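You operate a simulated robot arm through the tools that you are given. There is no shell and no other tool.

You are at the controls of a simulated robot arm. One attempt, no reset.

Task
Plug and lock both sockets and pump the gauge into the green.

The check looks at the end state, three seconds after you hand in, the way a careful person would. Anything else that was tipped, shoved, dropped, spilled or broken makes it a failure.

Robot
A 7-joint arm with a two-finger parallel gripper, fixed in place. Base frame: the origin is at the foot of the arm, x ahead of it, y to its left, z up; the work surface is at about z = 0. Lengths are in cm, angles in rad, forces in N, time in s.
With the tool pointing down near the work surface it reaches from about 26 to 68 cm from the base axis. Its first joint turns from -2.897 to 2.897 rad. Payload 2.5 kg.
The TCP is the grasp point between the finger pads, 3 cm short of the fingertips. In the tool frame z runs along the fingers and y along their closing line. The gripper opens to 9.4 cm. The fingers are 2.8 cm wide and 1 cm thick; the gripper's body (5 by 9.6 cm) begins 5.5 cm behind the TCP.
Orientation is that of the tool frame in the base frame, as a unit quaternion [w, x, y, z]. With the fingers straight down and closing along the base's y, the tool's x points along the base's -x, its y along +y and its z along -z.

Tools
- The arm moves only by the tool play_rows. Its argument "deltas" is a list of rows, each a list of 7 numbers: the shift along the tool's x, y, z in cm, then the turn, a rotation vector about the tool's x, y, z in rad, then the gripper command, from -1 (shut) to 1 (fully open), values between in proportion. In form: [[dx, dy, dz, wx, wy, wz, claw], ...]. A call has 1 to 20 rows; each row shifts and turns the commanded pose from where the row before left it, along the tool's axes as they then stand. Each row takes 0.2 s and may step no farther than 5 cm and 0.15 rad from the row before; otherwise, or with a gripper value out of range, the whole call is refused. Where a pose cannot be reached the arm comes as near as it can. A force on the tool above 90 N (or 10 N above the force at the start of the call, whichever is more), or a blocked arm, ends the call early, and 0.2 s more pass. The fingers move at their own pace (about 7.2 cm/s each) and stop on an object; they squeeze with about 29 N. The grip force told is the motor's: it shows also when the fingers shut on nothing. Time passes only in rows, and 0.2 s behind the last, so rows that do not move let the fingers close. It gives the time, the measured TCP pose, the force on the tool (base axes), the opening and the grip force at its end, in the units of the frame above (readings bear some noise), with the torque about the TCP (base axes, N m) and any sound that the robot's microphone picked up.
- Cameras (640 x 400 px; columns grow to the right, rows downward): "scene" is fixed at [6.36, 63.82, 56.78]; the picture's right is [-0.92, -0.40, 0.00], its down [-0.10, 0.23, -0.97] and it looks along [0.38, -0.89, -0.26] (base axes); focal length 364 px, centre (320, 200). "wrist" rides on the gripper at [7.6, 1.4, -10.2] in the tool frame; the picture's right is [-0.18, 0.98, 0.00], its down [-0.75, -0.14, -0.64] and it looks along [-0.63, -0.12, 0.77] (tool axes); focal length 243 px, centre (320, 200). There is no depth. A picture from a camera that has moved, and an enlarged one, comes with that camera's place and axes in the base frame and with its lens. The place of the scene camera against the robot may be out by one fixed shift of up to 2.5 cm in any direction.
- grab_frame(camera): a new picture of that camera. It takes no simulated time.
- enlarge(camera, box): a new picture of the part [left, top, right, bottom] of that camera's present view, enlarged. It takes no simulated time.
- finish_job(): hands the job in; it is judged then, once.

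Nothing tells you positions but the pictures and the camera data. Unless the task says otherwise, let go and move clear before handing in.

The tools are called after "Call:" by a JSON object that holds its "fn" and its "kwargs". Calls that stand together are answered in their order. play_rows: Moves the arm, as the interface text tells. Its arguments: {"type":"object","properties":{"deltas":{"type":"array"}},"required":["deltas"]} The other tools are called the same way: grab_frame (camera) takes a picture; enlarge (camera, box) takes an enlarged picture of a part of a camera's view; finish_job () hands the job in.

At the start:

```text
t: 0.0
ee_pos: [18.45, -43.6, 36.75]
orientation: [0.0, 0.0, 1.0, 0.0]
force: [-0.9, -1.2, -0.2]
moment: [0.02, -0.03, -0.03]
gripper_width: 9.4
grip_force: 0.1
```

scene: 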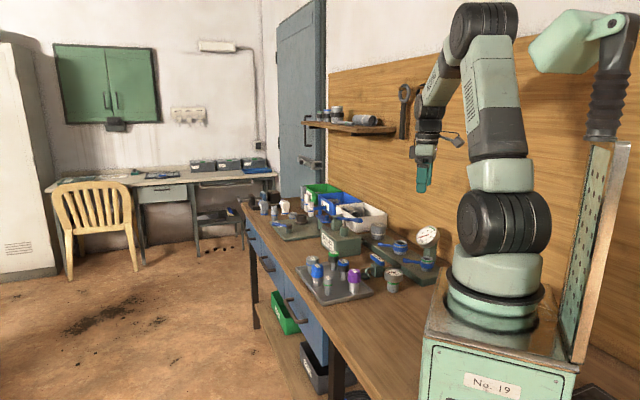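
wrist: 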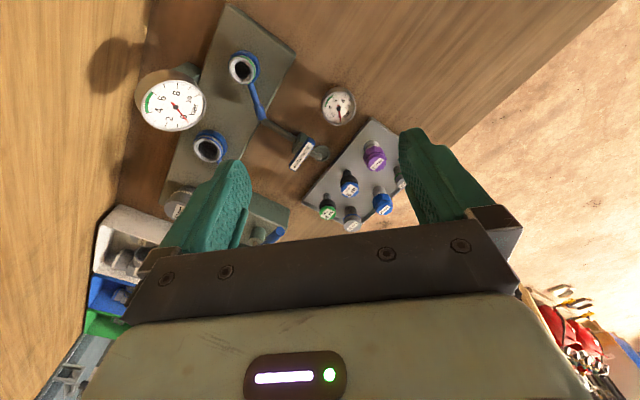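

I see a bench with a plate carrying two blue-ringed sockets and a gauge, a tray of coloured plugs, and some other things. I'll enlarge the views before moving.

Call:
{"fn": "enlarge", "kwargs": {"camera": "scene", "box": [290, 210, 450, 310]}}

Call:
{"fn": "enlarge", "kwargs": {"camera": "wrist", "box": [120, 0, 320, 125]}}

Call:
{"fn": "enlarge", "kwargs": {"camera": "wrist", "box": [240, 75, 440, 250]}}

Call:
{"fn": "enlarge", "kwargs": {"camera": "wrist", "box": [80, 110, 320, 260]}}

```text
4.00 times, centred on (370, 260) of scene
camera zoom: at [6.36, 63.82, 56.78], right [-0.92, -0.4, 0.0], down [-0.1, 0.23, -0.97], along [0.38, -0.89, -0.26], focal length 1458 px, centre (120, -40)
```

zoom: 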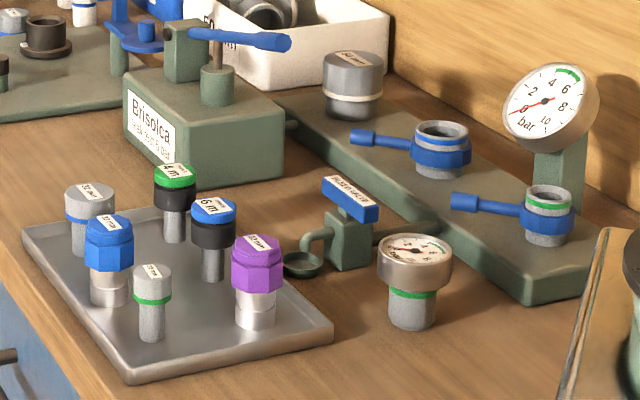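

```text
3.20 times, centred on (220, 62) of wrist
camera zoom: at [10.83, -42.11, 46.91], right [0.18, 0.98, 0.0], down [0.75, -0.14, 0.64], along [0.63, -0.12, -0.77], focal length 776 px, centre (640, 640)
```

zoom: 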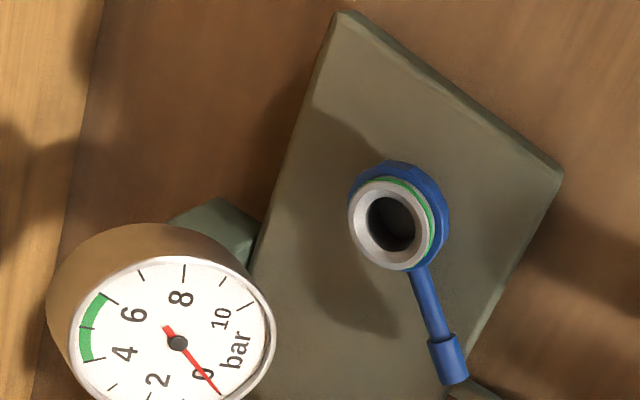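

```text
2.29 times, centred on (340, 162) of wrist
camera zoom: at [10.83, -42.11, 46.91], right [0.18, 0.98, 0.0], down [0.75, -0.14, 0.64], along [0.63, -0.12, -0.77], focal length 555 px, centre (274, 286)
```

zoom: 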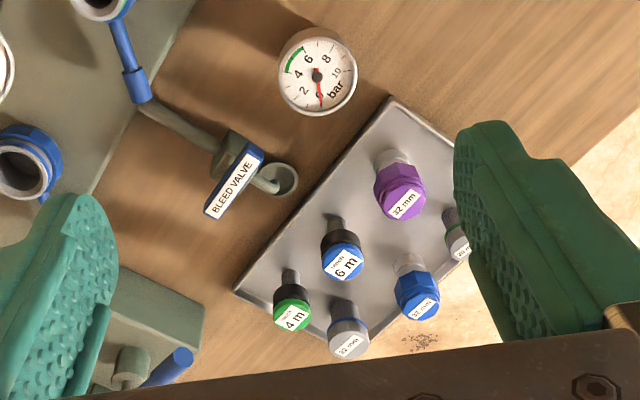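

```text
2.67 times, centred on (200, 185) of wrist
camera zoom: at [10.83, -42.11, 46.91], right [0.18, 0.98, 0.0], down [0.75, -0.14, 0.64], along [0.63, -0.12, -0.77], focal length 647 px, centre (640, 240)
```

zoom: 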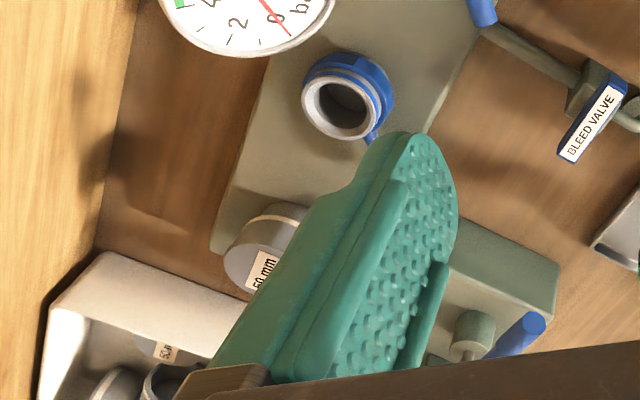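

I see several candidate plugs with coloured bands and sockets with differing bands. Looking closer at each before deciding.

Call:
{"fn": "enlarge", "kwargs": {"camera": "scene", "box": [370, 220, 450, 270]}}

Call:
{"fn": "enlarge", "kwargs": {"camera": "scene", "box": [295, 245, 375, 305]}}

Call:
{"fn": "enlarge", "kwargs": {"camera": "scene", "box": [310, 200, 390, 260]}}

Call:
{"fn": "enlarge", "kwargs": {"camera": "scene", "box": [240, 175, 340, 245]}}

Call:
{"fn": "enlarge", "kwargs": {"camera": "scene", "box": [355, 245, 415, 300]}}

```text
8.00 times, centred on (410, 245) of scene
camera zoom: at [6.36, 63.82, 56.78], right [-0.92, -0.4, 0.0], down [-0.1, 0.23, -0.97], along [0.38, -0.89, -0.26], focal length 2916 px, centre (-400, -160)
```

zoom: 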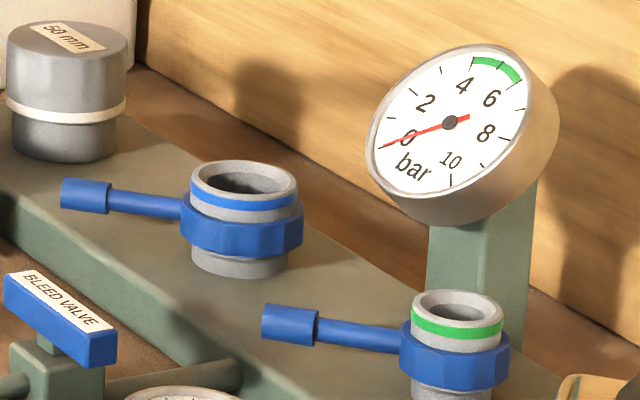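

```text
6.67 times, centred on (335, 275) of scene
camera zoom: at [6.36, 63.82, 56.78], right [-0.92, -0.4, 0.0], down [-0.1, 0.23, -0.97], along [0.38, -0.89, -0.26], focal length 2430 px, centre (220, -300)
```

zoom: 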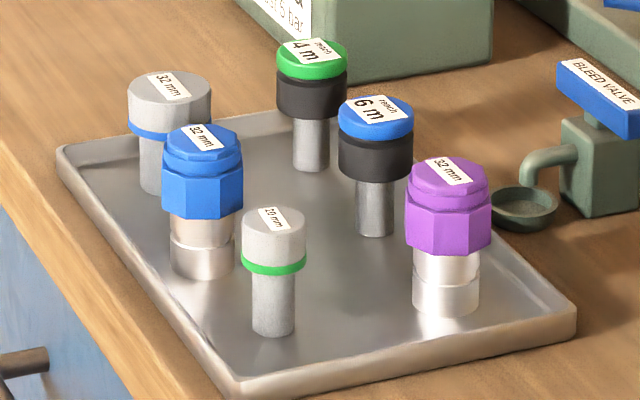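

```text
6.67 times, centred on (350, 230) of scene
camera zoom: at [6.36, 63.82, 56.78], right [-0.92, -0.4, 0.0], down [-0.1, 0.23, -0.97], along [0.38, -0.89, -0.26], focal length 2430 px, centre (120, 0)
```

zoom: 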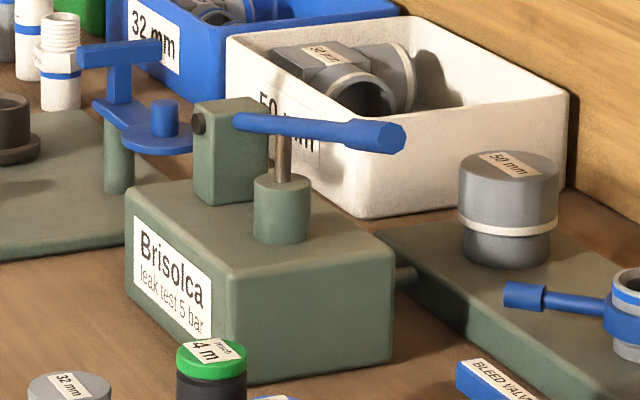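

```text
5.71 times, centred on (290, 210) of scene
camera zoom: at [6.36, 63.82, 56.78], right [-0.92, -0.4, 0.0], down [-0.1, 0.23, -0.97], along [0.38, -0.89, -0.26], focal length 2083 px, centre (491, 143)
```

zoom: 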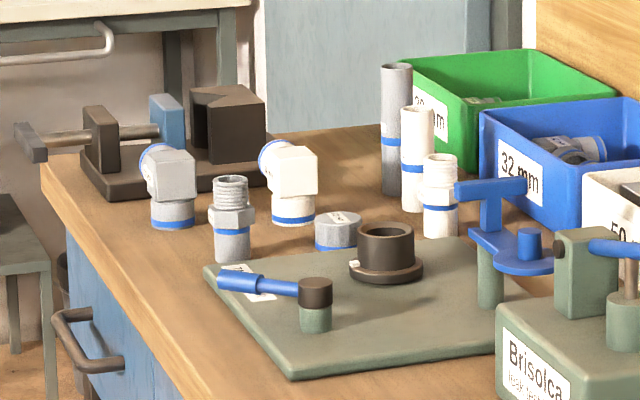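

```text
7.27 times, centred on (385, 272) of scene
camera zoom: at [6.36, 63.82, 56.78], right [-0.92, -0.4, 0.0], down [-0.1, 0.23, -0.97], along [0.38, -0.89, -0.26], focal length 2651 px, centre (-153, -327)
```

zoom: 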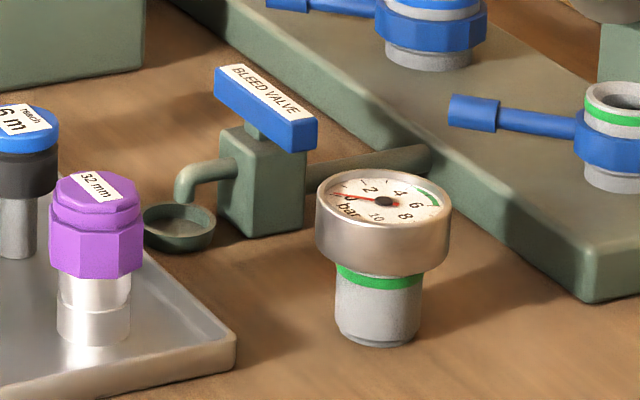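

The band colours read as blue = 32 mm, green = 20 mm and white = 50 mm, which is already plugged. The grey plugs with blue and green bands on the tray look like the matching pair. I'll swing the wrist camera towards the manifold for a better view.

Call:
{"fn": "play_rows", "kwargs": {"deltas": [[-3, 0, 0, 0, 0, 0.15, 1], [-3, 0, 0, 0, 0, 0.15, 1], [0, 0, 0, 0, 0, 0.15, 1], [0, 0, 0, 0, 0, 0.15, 1], [0, 0, 0, 0, 0, 0.15, 1], [0, 0, 0, 0, 0, 0.15, 1], [0, 0, 0, 0, 0, 0.15, 1], [0, 0, 0, 0, 0, 0.15, 1]]}}

Call:
{"fn": "grab_frame", "kwargs": {"camera": "wrist"}}

Call:
{"fn": "grab_frame", "kwargs": {"camera": "scene"}}

```text
t: 1.8
ee_pos: [24.44, -44.05, 36.55]
orientation: [-0.001, 0.566, 0.824, 0.0]
force: [-0.1, -0.1, -0.2]
moment: [0.03, 0.0, -0.02]
gripper_width: 9.41
grip_force: 0.2
```

```text
taken
camera wrist: at [22.96, -36.44, 46.83], right [0.98, 0.18, 0.0], down [0.14, -0.75, 0.64], along [0.12, -0.63, -0.77], focal length 243 px, centre (320, 200)
```

wrist: 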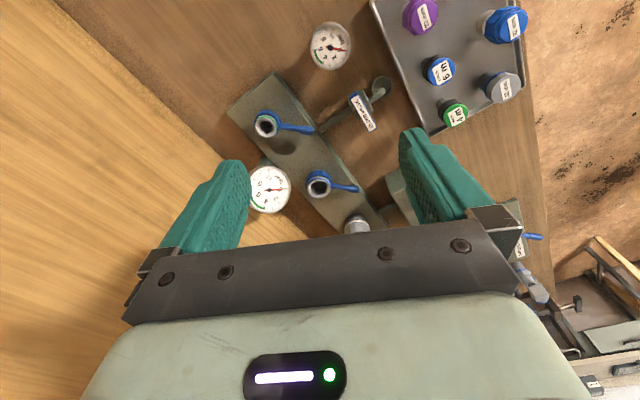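

```text
taken
```

scene: 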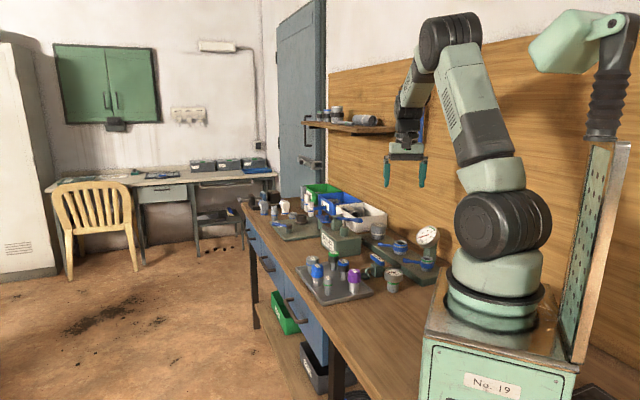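

From here the wall runs diagonally, so the bench sits about 45° off the base axes. I'll enlarge this view to triangulate the sockets, plugs, valve and pump.

Call:
{"fn": "enlarge", "kwargs": {"camera": "wrist", "box": [220, 60, 400, 240]}}

Call:
{"fn": "enlarge", "kwargs": {"camera": "wrist", "box": [360, 0, 560, 125]}}

Call:
{"fn": "enlarge", "kwargs": {"camera": "wrist", "box": [370, 130, 640, 300]}}

```text
2.22 times, centred on (310, 150) of wrist
camera zoom: at [22.96, -36.44, 46.83], right [0.98, 0.18, 0.0], down [0.14, -0.75, 0.64], along [0.12, -0.63, -0.77], focal length 539 px, centre (342, 311)
```

zoom: 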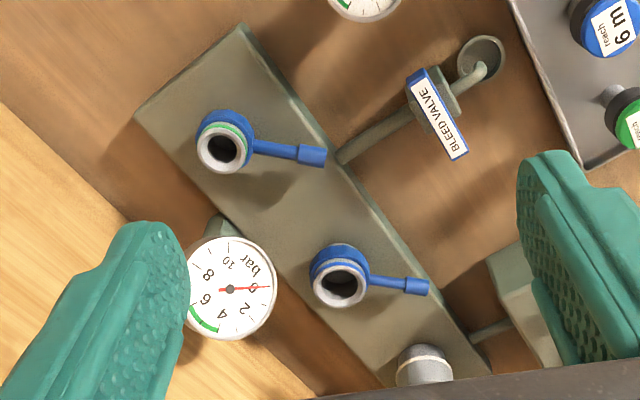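

```text
3.20 times, centred on (460, 62) of wrist
camera zoom: at [22.96, -36.44, 46.83], right [0.98, 0.18, 0.0], down [0.14, -0.75, 0.64], along [0.12, -0.63, -0.77], focal length 776 px, centre (-128, 640)
```

zoom: 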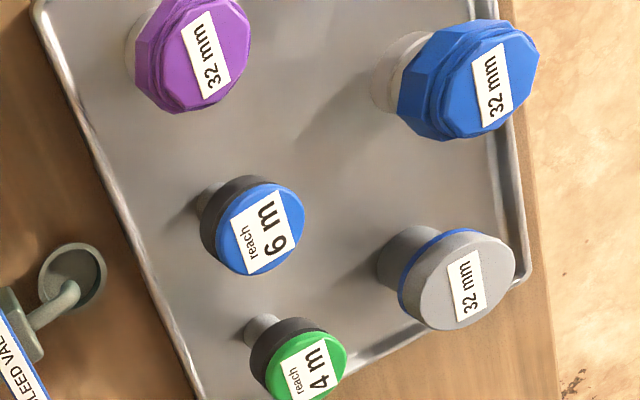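

```text
2.35 times, centred on (505, 215) of wrist
camera zoom: at [22.96, -36.44, 46.83], right [0.98, 0.18, 0.0], down [0.14, -0.75, 0.64], along [0.12, -0.63, -0.77], focal length 571 px, centre (-115, 165)
```

zoom: 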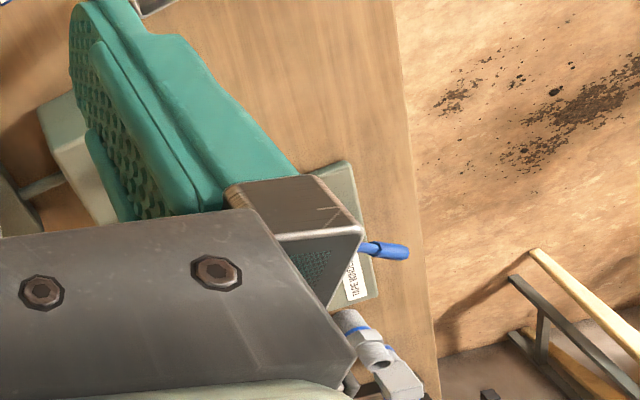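

Green socket top is at about (16.9, -55.1, 6) and blue at about (28.5, -66.9, 5.7), which is far out. I'll shift sideways to see the pump clear of the fingers.

Call:
{"fn": "play_rows", "kwargs": {"deltas": [[-1.7, 3.5, 0, 0, 0, 0, 1], [-1.7, 3.5, 0, 0, 0, 0, 1], [-1.7, 3.5, 0, 0, 0, 0, 1], [0, 0, 0, 0, 0, 0, 1]]}}

Call:
{"fn": "grab_frame", "kwargs": {"camera": "wrist"}}

Call:
{"fn": "enlarge", "kwargs": {"camera": "wrist", "box": [160, 60, 420, 222]}}

```text
t: 2.8
ee_pos: [36.14, -44.88, 36.39]
orientation: [0.0, 0.564, 0.826, 0.0]
force: [0.4, -0.4, 1.6]
moment: [0.0, -0.04, 0.01]
gripper_width: 9.4
grip_force: 0.1
```

```text
taken
camera wrist: at [34.75, -37.15, 46.6], right [0.98, 0.19, 0.0], down [0.14, -0.75, 0.64], along [0.12, -0.63, -0.77], focal length 243 px, centre (320, 200)
```

wrist: 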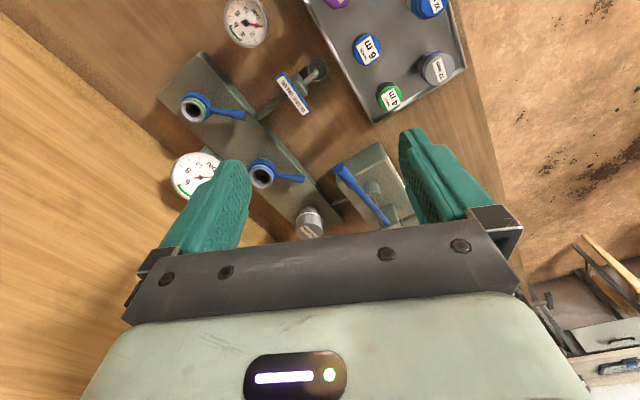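

```text
2.46 times, centred on (290, 141) of wrist
camera zoom: at [34.75, -37.15, 46.6], right [0.98, 0.19, 0.0], down [0.14, -0.75, 0.64], along [0.12, -0.63, -0.77], focal length 597 px, centre (394, 345)
```

zoom: 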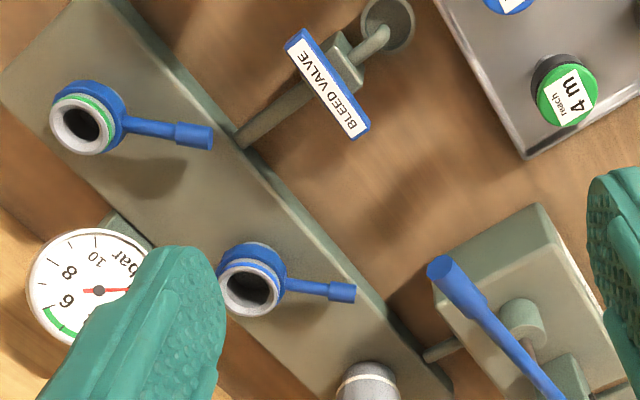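

The pump lever tip is at about (41.3, -55.7, 16.6), with its pivot farther out. I'll move closer over the manifold to inspect the locking collars and valve.

Call:
{"fn": "play_rows", "kwargs": {"deltas": [[-0.63, -2.84, 2.48, 0, 0, 0, 1], [-0.63, -2.84, 2.48, 0, 0, 0, 1], [-0.63, -2.84, 2.48, 0, 0, 0, 1], [-0.63, -2.84, 2.48, 0, 0, 0, 1], [-0.63, -2.84, 2.48, 0, 0, 0, 1], [0, 0, 0, 0, 0, 0, 1]]}}

Call:
{"fn": "grab_frame", "kwargs": {"camera": "wrist"}}

Call:
{"fn": "enlarge", "kwargs": {"camera": "wrist", "box": [230, 60, 430, 240]}}

```text
t: 4.2
ee_pos: [23.95, -53.18, 24.34]
orientation: [0.0, 0.565, 0.825, 0.001]
force: [-0.2, 0.7, 0.5]
moment: [-0.02, -0.04, 0.0]
gripper_width: 9.37
grip_force: 0.1
```

```text
taken
camera wrist: at [22.57, -45.5, 34.53], right [0.98, 0.19, 0.0], down [0.14, -0.75, 0.64], along [0.12, -0.63, -0.77], focal length 243 px, centre (320, 200)
```

wrist: 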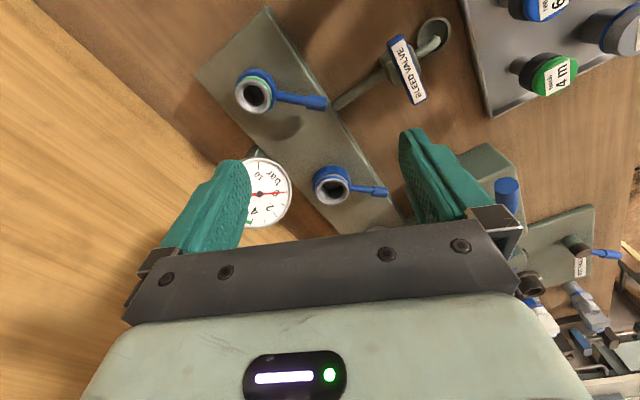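

```text
2.22 times, centred on (330, 150) of wrist
camera zoom: at [22.57, -45.5, 34.53], right [0.98, 0.19, 0.0], down [0.14, -0.75, 0.64], along [0.12, -0.63, -0.77], focal length 539 px, centre (298, 311)
```

zoom: 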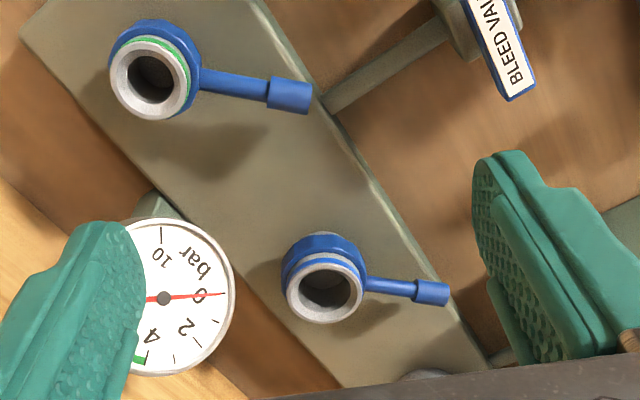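

Both collar levers currently point along base +x, and the bleed valve handle sits across its pipe. I'll test how far the arm reaches with the tool straight, at a safe height above the blue socket.

Call:
{"fn": "play_rows", "kwargs": {"deltas": [[-2.88, -0.14, 1.26, 0, 0, 0, 0], [-2.88, -0.14, 1.26, 0, 0, 0, 0], [-2.88, -0.14, 1.26, 0, 0, 0, 0], [-2.88, -0.14, 1.26, 0, 0, 0, 0], [-2.88, -0.14, 1.26, 0, 0, 0, 0], [0, 0, 0, 0, 0, 0, 0]]}}

Call:
{"fn": "grab_frame", "kwargs": {"camera": "wrist"}}

Call:
{"fn": "enlarge", "kwargs": {"camera": "scene", "box": [310, 80, 550, 300]}}

```text
t: 5.6
ee_pos: [28.2, -66.34, 17.9]
orientation: [0.0, 0.564, 0.825, 0.001]
force: [0.5, 0.3, 0.7]
moment: [-0.01, 0.03, -0.04]
gripper_width: 4.66
grip_force: 0.1
out of reach, approached as far as the arm can: row 5
```

```text
taken
camera wrist: at [26.77, -58.62, 28.2], right [0.98, 0.18, 0.0], down [0.14, -0.75, 0.64], along [0.12, -0.63, -0.77], focal length 243 px, centre (320, 200)
```

wrist: 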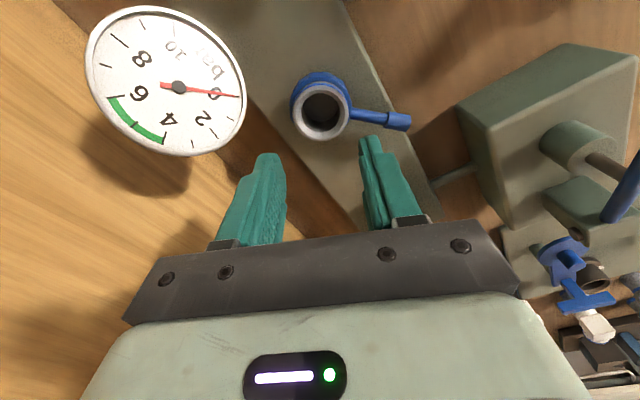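

```text
1.82 times, centred on (430, 190) of scene
camera zoom: at [6.36, 63.82, 56.78], right [-0.92, -0.4, 0.0], down [-0.1, 0.23, -0.97], along [0.38, -0.89, -0.26], focal length 663 px, centre (120, 218)
```

zoom: 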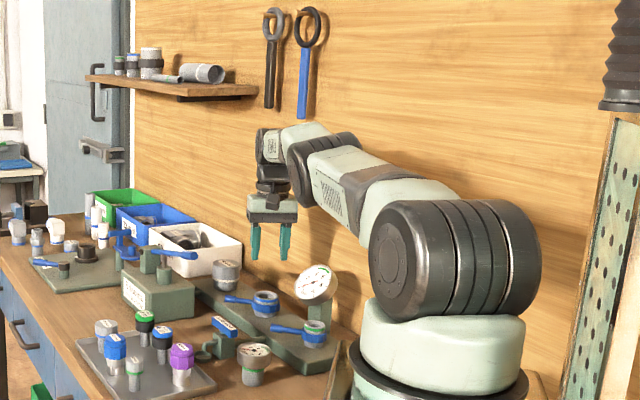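

Straight-down reach at this height ends at about 72.1 cm, just short of the blue socket, so I'll need a slight outward tilt there. I'll look closely at this socket and the pump.

Call:
{"fn": "enlarge", "kwargs": {"camera": "wrist", "box": [260, 40, 440, 150]}}

Call:
{"fn": "enlarge", "kwargs": {"camera": "wrist", "box": [440, 20, 640, 240]}}

```text
3.56 times, centred on (350, 95) of wrist
camera zoom: at [26.77, -58.62, 28.2], right [0.98, 0.18, 0.0], down [0.14, -0.75, 0.64], along [0.12, -0.63, -0.77], focal length 863 px, centre (213, 573)
```

zoom: 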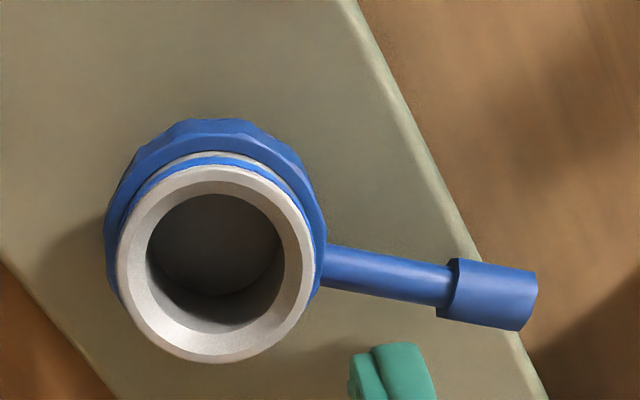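

```text
1.82 times, centred on (540, 130) of wrist
camera zoom: at [26.77, -58.62, 28.2], right [0.98, 0.18, 0.0], down [0.14, -0.75, 0.64], along [0.12, -0.63, -0.77], focal length 441 px, centre (-80, 327)
```

zoom: 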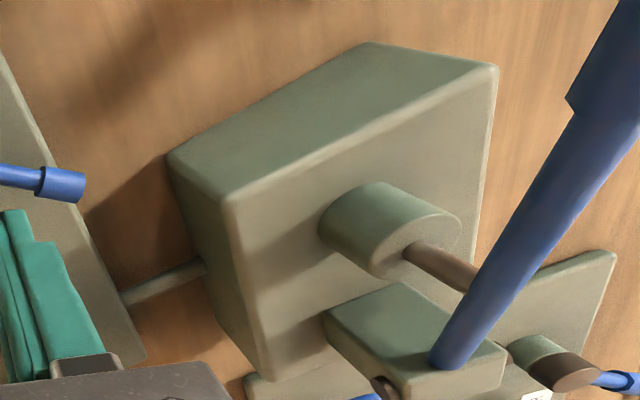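

The socket mouth is chamfered, which helps insertion. Next I'll go and inspect the tray with the 20 mm green-banded plug.

Call:
{"fn": "play_rows", "kwargs": {"deltas": [[3.73, 1.45, -2.4, 0, 0, 0, 1], [3.73, 1.45, -2.4, 0, 0, 0, 1], [3.73, 1.45, -2.4, 0, 0, 0, 1], [3.73, 1.45, -2.4, 0, 0, 0, 1], [3.73, 1.45, -2.4, 0, 0, 0, 1], [0, 0, 0, 0, 0, -0.15, 1], [0, 0, 0, 0, 0, -0.15, 1], [0, 0, 0, 0, 0, -0.15, 1], [0, 0, 0, 0, 0, -0.15, 1], [0, 0, 0, 0, 0, -0.15, 1], [0, 0, 0, 0, 0, -0.15, 1], [0, 0, 0, 0, 0, -0.15, 1], [0, 0, 0, 0, 0, -0.15, 1], [-1.45, 3.83, 1, 0, 0, 0, 1], [-1.45, 3.83, 1, 0, 0, 0, 1], [-1.45, 3.83, 1, 0, 0, 0, 1], [-1.45, 3.83, 1, 0, 0, 0, 1], [0, 0, 0, 0, 0, 0, 1]]}}

Call:
{"fn": "grab_frame", "kwargs": {"camera": "wrist"}}

Call:
{"fn": "enlarge", "kwargs": {"camera": "wrist", "box": [200, 60, 440, 220]}}

```text
t: 9.4
ee_pos: [34.04, -30.96, 25.99]
orientation: [0.0, 0.001, 1.0, 0.0]
force: [0.0, 0.0, -0.2]
moment: [0.02, 0.0, -0.02]
gripper_width: 9.39
grip_force: 0.0
```

```text
taken
camera wrist: at [26.4, -29.34, 36.22], right [0.18, 0.98, 0.0], down [0.75, -0.14, 0.64], along [0.63, -0.12, -0.77], focal length 243 px, centre (320, 200)
```

wrist: 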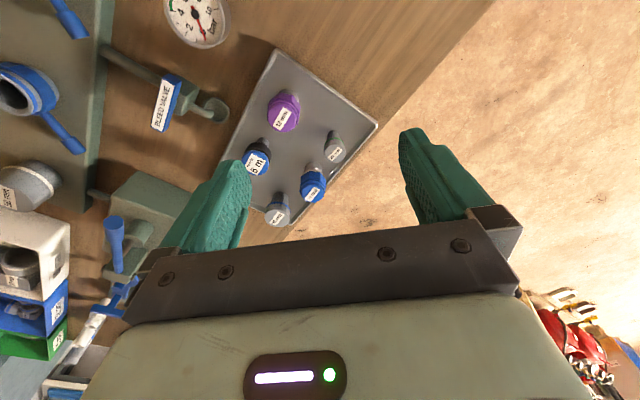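

```text
2.50 times, centred on (320, 140) of wrist
camera zoom: at [26.4, -29.34, 36.22], right [0.18, 0.98, 0.0], down [0.75, -0.14, 0.64], along [0.63, -0.12, -0.77], focal length 606 px, centre (320, 350)
```

zoom: 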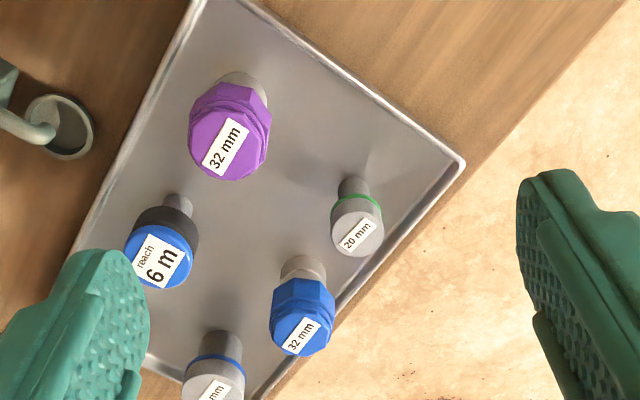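

The green-banded 20 mm plug stands at about (43.1, -30.4), with its top at about z 6.4. I'll go above it with the fingers part open and check alignment.

Call:
{"fn": "play_rows", "kwargs": {"deltas": [[-2.27, 0.14, 3, 0, 0, 0, 0.2], [-2.27, 0.14, 3, 0, 0, 0, 0.2], [-2.27, 0.14, 3, 0, 0, 0, 0.2], [-2.27, 0.14, 2.5, 0, 0, 0, 0.2], [0, 0, 0, 0, 0, 0, 0.2]]}}

Call:
{"fn": "grab_frame", "kwargs": {"camera": "wrist"}}

Call:
{"fn": "enlarge", "kwargs": {"camera": "wrist", "box": [220, 60, 420, 200]}}

Call:
{"fn": "enlarge", "kwargs": {"camera": "scene", "box": [290, 190, 410, 310]}}

```text
t: 10.6
ee_pos: [43.18, -30.23, 14.48]
orientation: [0.0, 0.001, 1.0, 0.001]
force: [0.0, -0.9, 0.0]
moment: [-0.01, -0.01, 0.03]
gripper_width: 5.65
grip_force: 0.1
```

```text
taken
camera wrist: at [35.57, -28.71, 24.65], right [0.18, 0.98, 0.0], down [0.75, -0.14, 0.64], along [0.63, -0.12, -0.77], focal length 243 px, centre (320, 200)
```

wrist: 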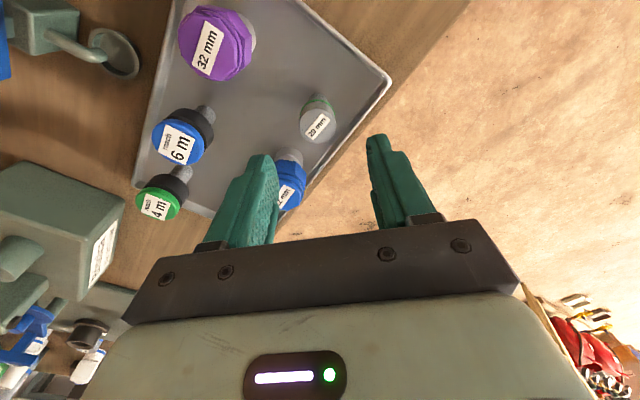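

```text
2.86 times, centred on (320, 130) of wrist
camera zoom: at [35.57, -28.71, 24.65], right [0.18, 0.98, 0.0], down [0.75, -0.14, 0.64], along [0.63, -0.12, -0.77], focal length 693 px, centre (320, 400)
```

zoom: 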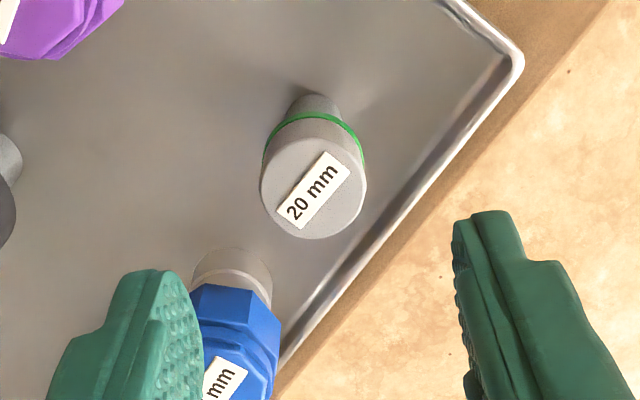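

```text
3.33 times, centred on (350, 250) of scene
camera zoom: at [6.36, 63.82, 56.78], right [-0.92, -0.4, 0.0], down [-0.1, 0.23, -0.97], along [0.38, -0.89, -0.26], focal length 1215 px, centre (220, 33)
```

zoom: 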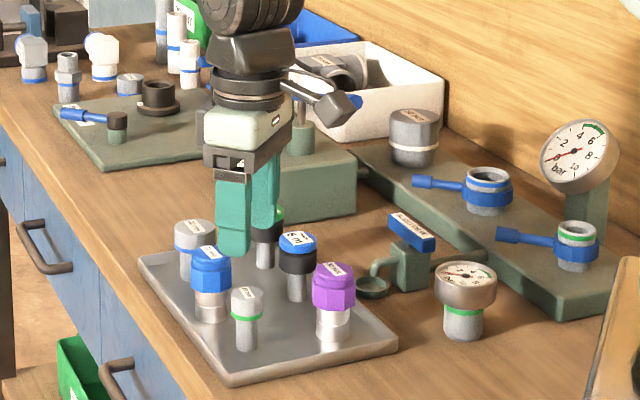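

The plug is centred under the gripper and its neighbours are clear. I'll descend so the fingertips hold only the cap, then close.

Call:
{"fn": "play_rows", "kwargs": {"deltas": [[0.05, -0.05, 2.4, 0, 0, 0, 0.2], [0, 0, 2.4, 0, 0, 0, 0.2], [0, 0, 1.7, 0, 0, 0, 0.2], [0, 0, 0.5, 0, 0, 0, 0.2], [0, 0, 0, 0, 0, 0, 0.2]]}}

Call:
{"fn": "grab_frame", "kwargs": {"camera": "wrist"}}

Call:
{"fn": "enlarge", "kwargs": {"camera": "scene", "box": [310, 230, 390, 310]}}

```text
t: 11.8
ee_pos: [43.01, -30.33, 7.47]
orientation: [0.0, 0.001, 1.0, 0.0]
force: [-0.7, 0.0, 0.2]
moment: [0.0, -0.02, 0.02]
gripper_width: 5.65
grip_force: 0.1
```

```text
taken
camera wrist: at [35.44, -28.8, 17.7], right [0.18, 0.98, 0.0], down [0.75, -0.14, 0.64], along [0.63, -0.12, -0.77], focal length 243 px, centre (320, 200)
```

wrist: 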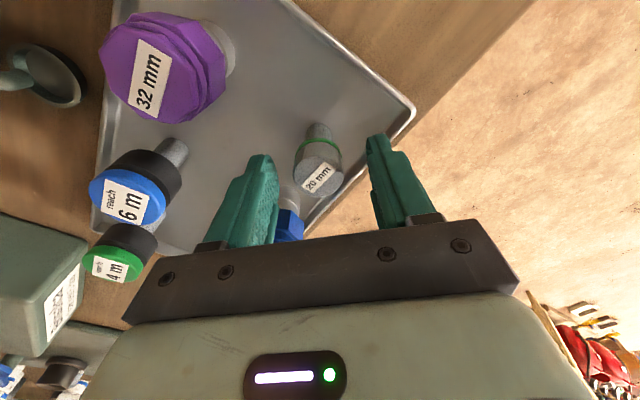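

```text
5.00 times, centred on (350, 270) of scene
camera zoom: at [6.36, 63.82, 56.78], right [-0.92, -0.4, 0.0], down [-0.1, 0.23, -0.97], along [0.38, -0.89, -0.26], focal length 1823 px, centre (170, -150)
```

zoom: 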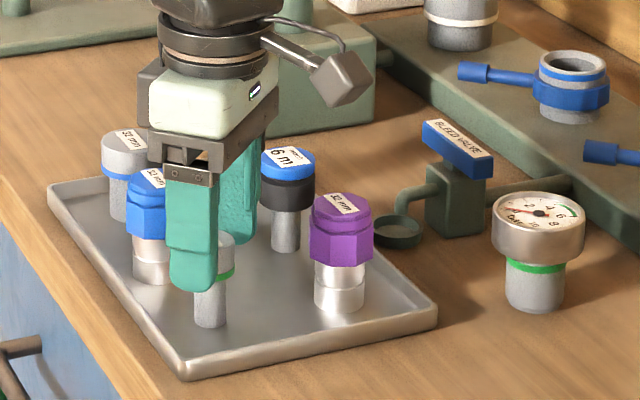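

The cap sits between the fingertips. One closer look before gripping.

Call:
{"fn": "enlarge", "kwargs": {"camera": "wrist", "box": [240, 110, 400, 210]}}

```text
4.00 times, centred on (320, 160) of wrist
camera zoom: at [35.44, -28.8, 17.7], right [0.18, 0.98, 0.0], down [0.75, -0.14, 0.64], along [0.63, -0.12, -0.77], focal length 970 px, centre (320, 360)
```

zoom: 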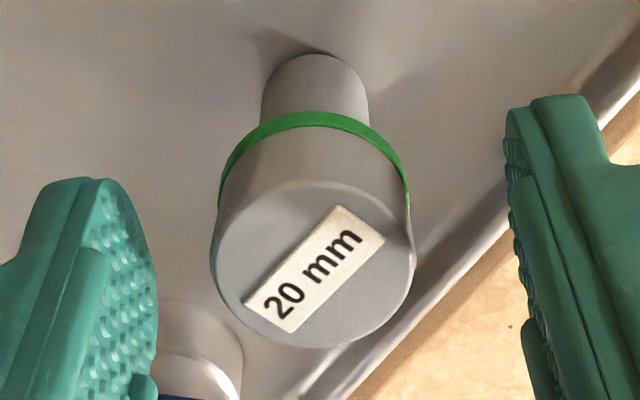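

Call:
{"fn": "play_rows", "kwargs": {"deltas": [[0, 0, 0, 0, 0, 0, -1], [0, 0, 0, 0, 0, 0, -1], [0, 0, 0, 0, 0, 0, -1], [0, 0, 0, 0, 0, 0, -1], [0, 0, 0, 0, 0, 0, -1]]}}

Call:
{"fn": "enlarge", "kwargs": {"camera": "wrist", "box": [240, 110, 400, 210]}}

```text
t: 13.0
ee_pos: [43.09, -30.33, 7.55]
orientation: [0.0, 0.0, 1.0, 0.0]
force: [-0.6, 0.5, 0.3]
moment: [-0.04, -0.02, 0.02]
gripper_width: 2.78
grip_force: 28.7
```

```text
4.00 times, centred on (320, 160) of wrist
camera zoom: at [35.44, -28.79, 17.71], right [0.18, 0.98, 0.0], down [0.75, -0.14, 0.64], along [0.63, -0.12, -0.77], focal length 970 px, centre (320, 360)
```

zoom: 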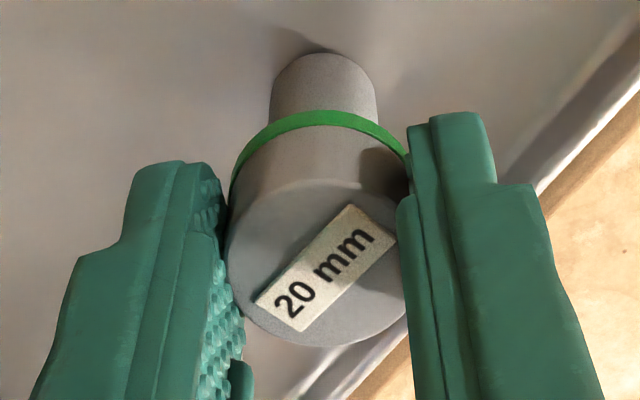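

Gripped at 2.78 cm. I'll lift, turn the wrist so its camera faces outwards, and carry the plug to above the green socket.

Call:
{"fn": "play_rows", "kwargs": {"deltas": [[0, 0, -3, 0, 0, 0, -1], [0, 0, -4.5, 0, 0, 0, -1], [0, 0, -4.5, 0, 0, 0, -1], [0, 0, 0, 0, 0, 0.15, -1], [0, 0, 0, 0, 0, 0.15, -1], [0, 0, 0, 0, 0, 0.15, -1], [0, 0, 0, 0, 0, 0.15, -1], [0, 0, 0, 0, 0, 0.15, -1], [0, 0, 0, 0, 0, 0.15, -1], [0, 0, 0, 0, 0, 0.15, -1], [0, 0, 0, 0, 0, 0.15, -1], [-1.72, -4.17, 0, 0, 0, 0, -1], [-1.72, -4.17, 0, 0, 0, 0, -1], [-1.72, -4.17, 0, 0, 0, 0, -1], [-1.72, -4.17, 0, 0, 0, 0, -1], [-1.72, -4.17, 0, 0, 0, 0, -1], [-1.72, -4.17, 0, 0, 0, 0, -1], [-1.72, -4.17, 0, 0, 0, 0, -1], [-1.72, -4.17, 0, 0, 0, 0, -1], [0, 0, 0, 0, 0, 0, -1]]}}

Call:
{"fn": "grab_frame", "kwargs": {"camera": "wrist"}}

Call:
{"fn": "enlarge", "kwargs": {"camera": "scene", "box": [310, 180, 450, 300]}}

```text
t: 17.2
ee_pos: [17.22, -55.42, 19.61]
orientation: [0.0, 0.565, 0.825, 0.0]
force: [-0.4, 0.4, -0.7]
moment: [0.02, 0.0, 0.02]
gripper_width: 2.76
grip_force: 29.1
```

```text
taken
camera wrist: at [15.83, -47.74, 29.83], right [0.98, 0.19, 0.0], down [0.14, -0.75, 0.64], along [0.12, -0.63, -0.77], focal length 243 px, centre (320, 200)
```

wrist: 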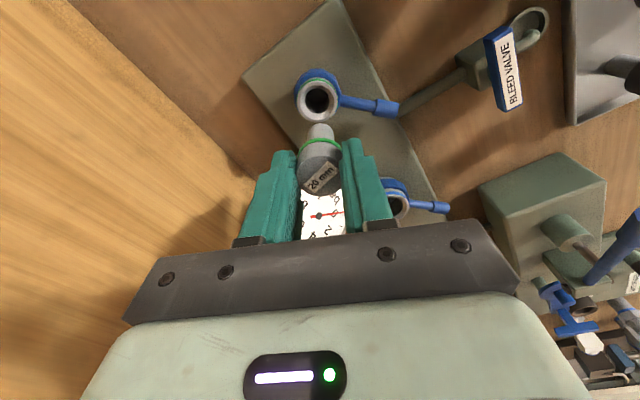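

```text
3.33 times, centred on (380, 240) of scene
camera zoom: at [6.36, 63.82, 56.78], right [-0.92, -0.4, 0.0], down [-0.1, 0.23, -0.97], along [0.38, -0.89, -0.26], focal length 1215 px, centre (120, 67)
```

zoom: 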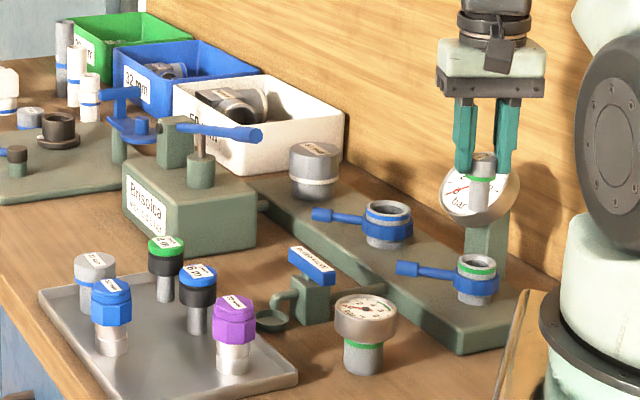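

The plug is held straight over the green socket. I'll enlarge to measure the socket and plug axis precisely.

Call:
{"fn": "enlarge", "kwargs": {"camera": "wrist", "box": [240, 50, 400, 210]}}

Call:
{"fn": "enlarge", "kwargs": {"camera": "wrist", "box": [270, 50, 370, 110]}}

```text
2.50 times, centred on (320, 130) of wrist
camera zoom: at [15.83, -47.74, 29.83], right [0.98, 0.19, 0.0], down [0.14, -0.75, 0.64], along [0.12, -0.63, -0.77], focal length 606 px, centre (320, 375)
```

zoom: 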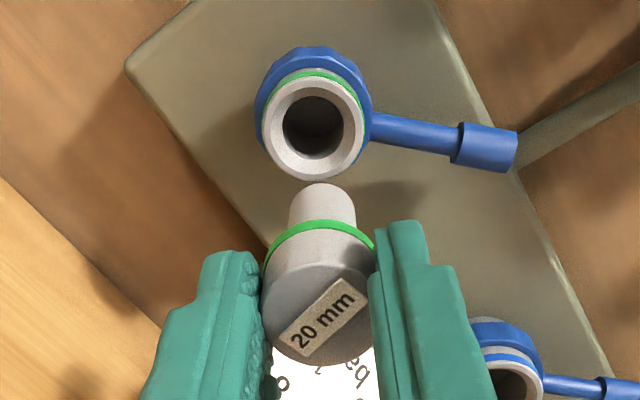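

```text
6.40 times, centred on (320, 80) of wrist
camera zoom: at [15.83, -47.74, 29.83], right [0.98, 0.19, 0.0], down [0.14, -0.75, 0.64], along [0.12, -0.63, -0.77], focal length 1553 px, centre (320, 968)
```

zoom: 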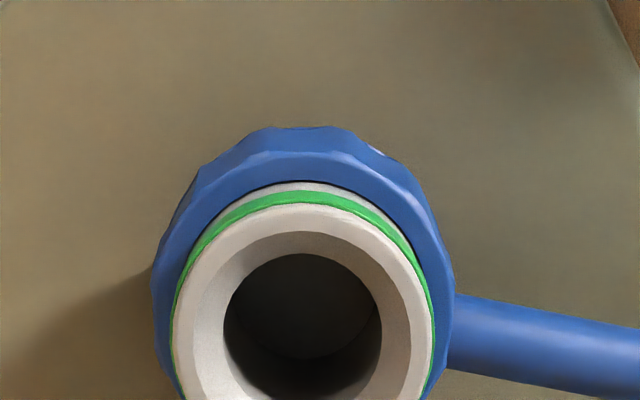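

The socket lies about (-0.31, +0.10) from the TCP. I'll correct that and lower the stub to just above the rim for a check.

Call:
{"fn": "play_rows", "kwargs": {"deltas": [[0.2, -0.25, 1.5, 0, 0, 0, -1], [0, 0, 2.5, 0, 0, 0, -1], [0, 0, 1.8, 0, 0, 0, -1], [0, 0, 0, 0, 0, 0, -1]]}}

Call:
{"fn": "enlarge", "kwargs": {"camera": "wrist", "box": [240, 80, 400, 200]}}

Call:
{"fn": "enlarge", "kwargs": {"camera": "scene", "box": [390, 210, 470, 280]}}

```text
t: 18.2
ee_pos: [16.94, -55.23, 13.86]
orientation: [0.001, 0.564, 0.826, 0.0]
force: [0.2, 9.5, 20.5]
moment: [0.39, -0.1, 0.03]
gripper_width: 2.79
grip_force: 29.2
```

```text
3.33 times, centred on (320, 140) of wrist
camera zoom: at [15.48, -47.61, 24.1], right [0.98, 0.19, 0.0], down [0.14, -0.75, 0.64], along [0.12, -0.63, -0.77], focal length 809 px, centre (320, 400)
```

zoom: 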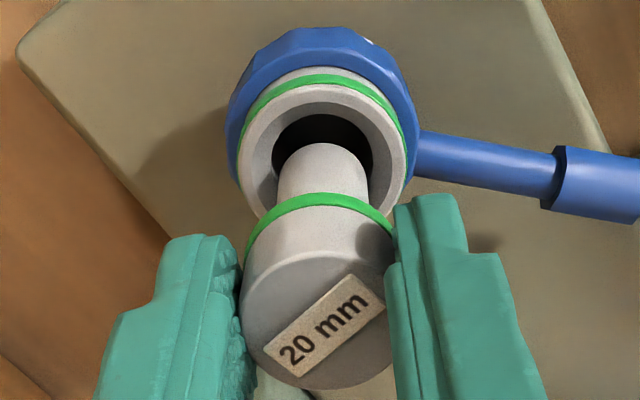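

```text
5.71 times, centred on (430, 245) of scene
camera zoom: at [6.36, 63.82, 56.78], right [-0.92, -0.4, 0.0], down [-0.1, 0.23, -0.97], along [0.38, -0.89, -0.26], focal length 2083 px, centre (-309, -57)
```

zoom: 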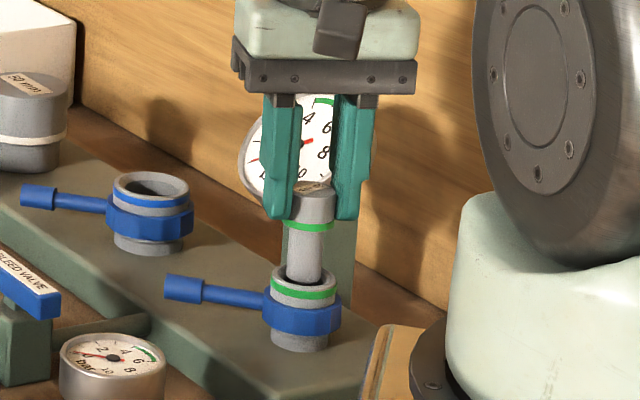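

Light contact on the -y chamfer (20 N up, 9.5 N in +y), so the plug needs to shift about +0.3 in y. I'll ease up, shift and descend gently.

Call:
{"fn": "play_rows", "kwargs": {"deltas": [[0, 0, -0.4, 0, 0, 0, -1], [0.28, 0.11, 0, 0, 0, 0, -1], [0, 0, 0.4, 0, 0, 0, -1], [0, 0, 0.3, 0, 0, 0, -1], [0, 0, 0, 0, 0, 0, -1]]}}

Call:
{"fn": "enlarge", "kwargs": {"camera": "wrist", "box": [240, 80, 400, 200]}}

```text
t: 19.4
ee_pos: [16.75, -54.86, 13.38]
orientation: [0.001, 0.564, 0.826, -0.001]
force: [3.7, -1.7, 0.8]
moment: [-0.09, -0.19, 0.04]
gripper_width: 2.87
grip_force: 28.9
```

```text
3.33 times, centred on (320, 140) of wrist
camera zoom: at [15.24, -47.19, 23.6], right [0.98, 0.19, 0.0], down [0.14, -0.75, 0.64], along [0.12, -0.63, -0.77], focal length 809 px, centre (320, 400)
```

zoom: 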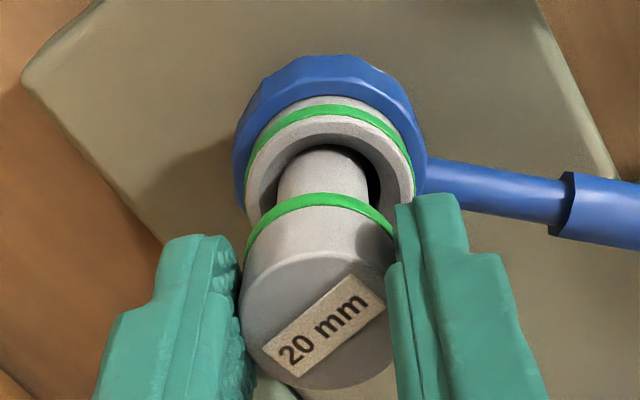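

Inside the mouth now, with slight side contact, so it needs about 0.15 to the right. I'll correct and continue down.

Call:
{"fn": "play_rows", "kwargs": {"deltas": [[-0.1, 0.16, 0, 0, 0, 0, -1], [0, 0, 0.4, 0, 0, 0, -1], [0, 0, 0.4, 0, 0, 0, -1], [0, 0, 0, 0, 0, 0, -1]]}}

Call:
{"fn": "enlarge", "kwargs": {"camera": "wrist", "box": [240, 80, 400, 200]}}

```text
t: 20.4
ee_pos: [16.94, -54.77, 12.5]
orientation: [0.0, 0.564, 0.826, 0.0]
force: [0.2, -0.4, -0.3]
moment: [0.01, -0.02, 0.0]
gripper_width: 2.83
grip_force: 29.2
```

```text
3.33 times, centred on (320, 140) of wrist
camera zoom: at [15.49, -47.22, 22.76], right [0.98, 0.19, 0.0], down [0.14, -0.75, 0.64], along [0.12, -0.63, -0.77], focal length 809 px, centre (320, 400)
```

zoom: 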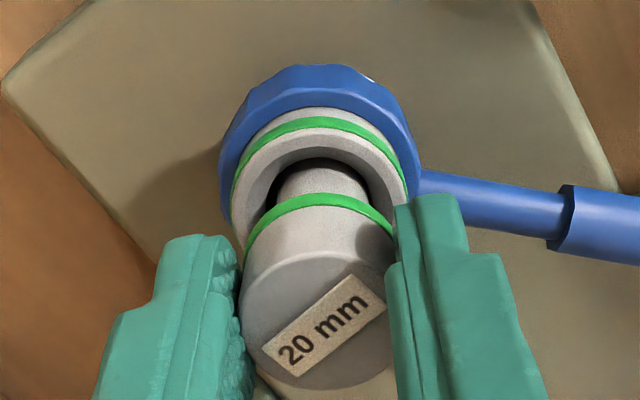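

No force now, so the stub is in the bore. Continuing down in small steps.

Call:
{"fn": "play_rows", "kwargs": {"deltas": [[0, 0, 0.4, 0, 0, 0, -1], [0, 0, 0.4, 0, 0, 0, -1], [0, 0, 0.4, 0, 0, 0, -1], [0, 0, 0.4, 0, 0, 0, -1], [0, 0, 0, 0, 0, 0, -1]]}}

Call:
{"fn": "enlarge", "kwargs": {"camera": "wrist", "box": [240, 80, 400, 200]}}

Call:
{"fn": "enlarge", "kwargs": {"camera": "scene", "box": [390, 210, 470, 280]}}

```text
t: 21.6
ee_pos: [16.95, -54.95, 11.08]
orientation: [0.0, 0.564, 0.826, -0.002]
force: [-1.9, 4.5, 15.6]
moment: [0.19, 0.12, 0.04]
gripper_width: 2.83
grip_force: 28.9
```

```text
3.33 times, centred on (320, 140) of wrist
camera zoom: at [15.46, -47.25, 21.31], right [0.98, 0.19, 0.0], down [0.14, -0.75, 0.64], along [0.12, -0.63, -0.77], focal length 809 px, centre (320, 400)
```

zoom: 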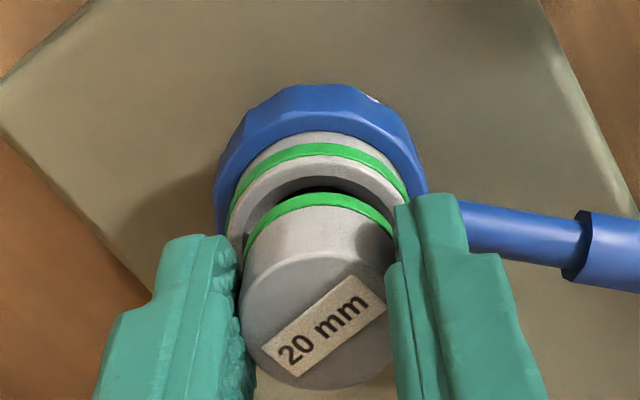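

```text
5.71 times, centred on (430, 245) of scene
camera zoom: at [6.36, 63.82, 56.78], right [-0.92, -0.4, 0.0], down [-0.1, 0.23, -0.97], along [0.38, -0.89, -0.26], focal length 2083 px, centre (-309, -57)
```

zoom: 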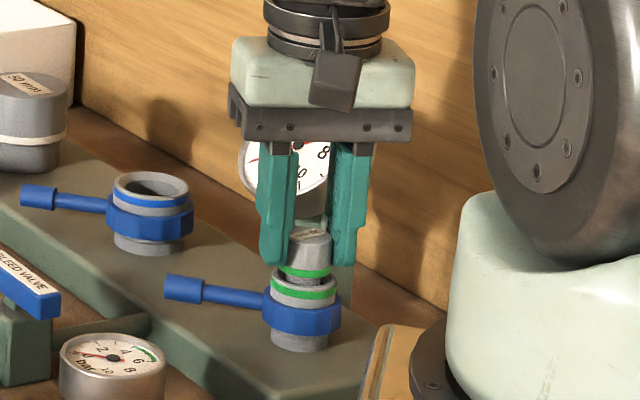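

About 0.6 cm gap remains and resistance is 16 N. I'll nudge slightly towards +y and keep pressing carefully.

Call:
{"fn": "play_rows", "kwargs": {"deltas": [[0.1, 0, 0, 0, 0, 0, -1], [0, 0, 0.3, 0, 0, 0, -1], [0, 0, 0, 0, 0, 0, -1]]}}

Call:
{"fn": "play_rows", "kwargs": {"deltas": [[0, 0, 0.3, 0, 0, 0, -1], [0, 0, 0, 0, 0, 0, -1]]}}

Call:
{"fn": "enlarge", "kwargs": {"camera": "wrist", "box": [240, 80, 400, 200]}}

Call:
{"fn": "enlarge", "kwargs": {"camera": "scene", "box": [390, 210, 470, 280]}}

```text
t: 22.4
ee_pos: [16.89, -55.01, 10.78]
orientation: [0.003, 0.564, 0.826, -0.003]
force: [0.7, -2.0, 27.6]
moment: [-0.23, -0.13, 0.01]
gripper_width: 2.81
grip_force: 29.1
```

```text
t: 23.0
ee_pos: [16.92, -54.86, 10.37]
orientation: [0.0, 0.565, 0.825, 0.0]
force: [-0.3, -1.7, 28.1]
moment: [-0.16, -0.04, 0.03]
gripper_width: 2.81
grip_force: 28.5
```

```text
3.33 times, centred on (320, 140) of wrist
camera zoom: at [15.46, -47.21, 20.67], right [0.98, 0.19, 0.0], down [0.14, -0.75, 0.64], along [0.12, -0.63, -0.77], focal length 809 px, centre (320, 400)
```

zoom: 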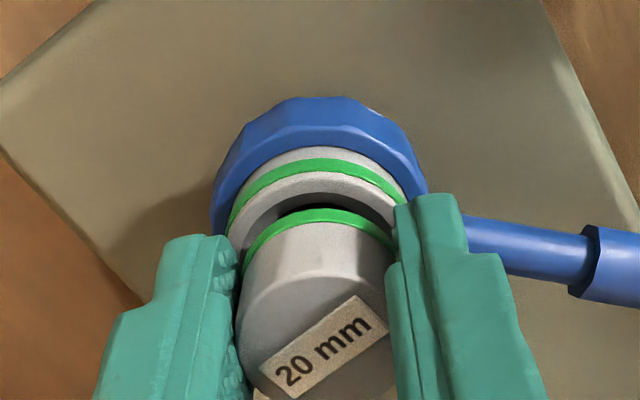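

```text
5.71 times, centred on (430, 245) of scene
camera zoom: at [6.36, 63.82, 56.78], right [-0.92, -0.4, 0.0], down [-0.1, 0.23, -0.97], along [0.38, -0.89, -0.26], focal length 2083 px, centre (-309, -57)
```

zoom: 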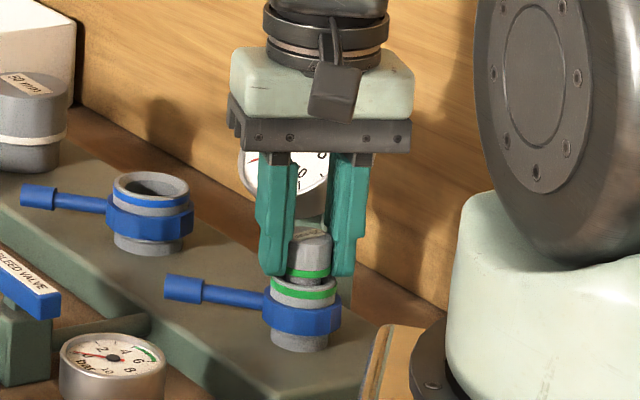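

The plug has stopped at about 28 N with the cap starting to slip in the fingers. I'll release, raise and look at how deep it sits.

Call:
{"fn": "play_rows", "kwargs": {"deltas": [[0, 0, -0.3, 0, 0, 0, -1], [0, 0, 0, 0, 0, 0, -0.2], [0, 0, 0, 0, 0, 0, 0], [0, 0, 0, 0, 0, 0, 0], [0, 0, -2, 0, 0, 0, 0], [0, 0, -3, 0, 0, 0, 0], [2, 0, -3, 0, 0, 0, 0], [0, 0, 0, 0, 0, 0, 0]]}}

Call:
{"fn": "enlarge", "kwargs": {"camera": "wrist", "box": [240, 60, 400, 180]}}

Call:
{"fn": "enlarge", "kwargs": {"camera": "scene", "box": [370, 215, 450, 275]}}

```text
t: 24.8
ee_pos: [16.1, -53.06, 18.54]
orientation: [0.001, 0.564, 0.826, 0.001]
force: [0.9, 0.7, 0.4]
moment: [-0.01, -0.01, -0.03]
gripper_width: 4.69
grip_force: 0.1
```

```text
3.33 times, centred on (320, 120) of wrist
camera zoom: at [14.68, -45.36, 28.75], right [0.98, 0.19, 0.0], down [0.14, -0.75, 0.64], along [0.12, -0.63, -0.77], focal length 809 px, centre (320, 467)
```

zoom: 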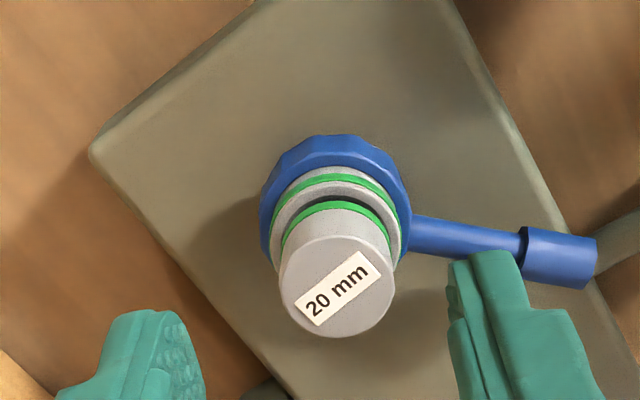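

```text
6.67 times, centred on (410, 245) of scene
camera zoom: at [6.36, 63.82, 56.78], right [-0.92, -0.4, 0.0], down [-0.1, 0.23, -0.97], along [0.38, -0.89, -0.26], focal length 2430 px, centre (-280, -100)
```

zoom: 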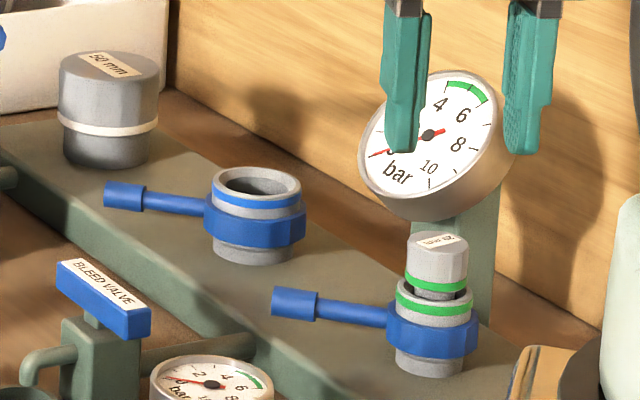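

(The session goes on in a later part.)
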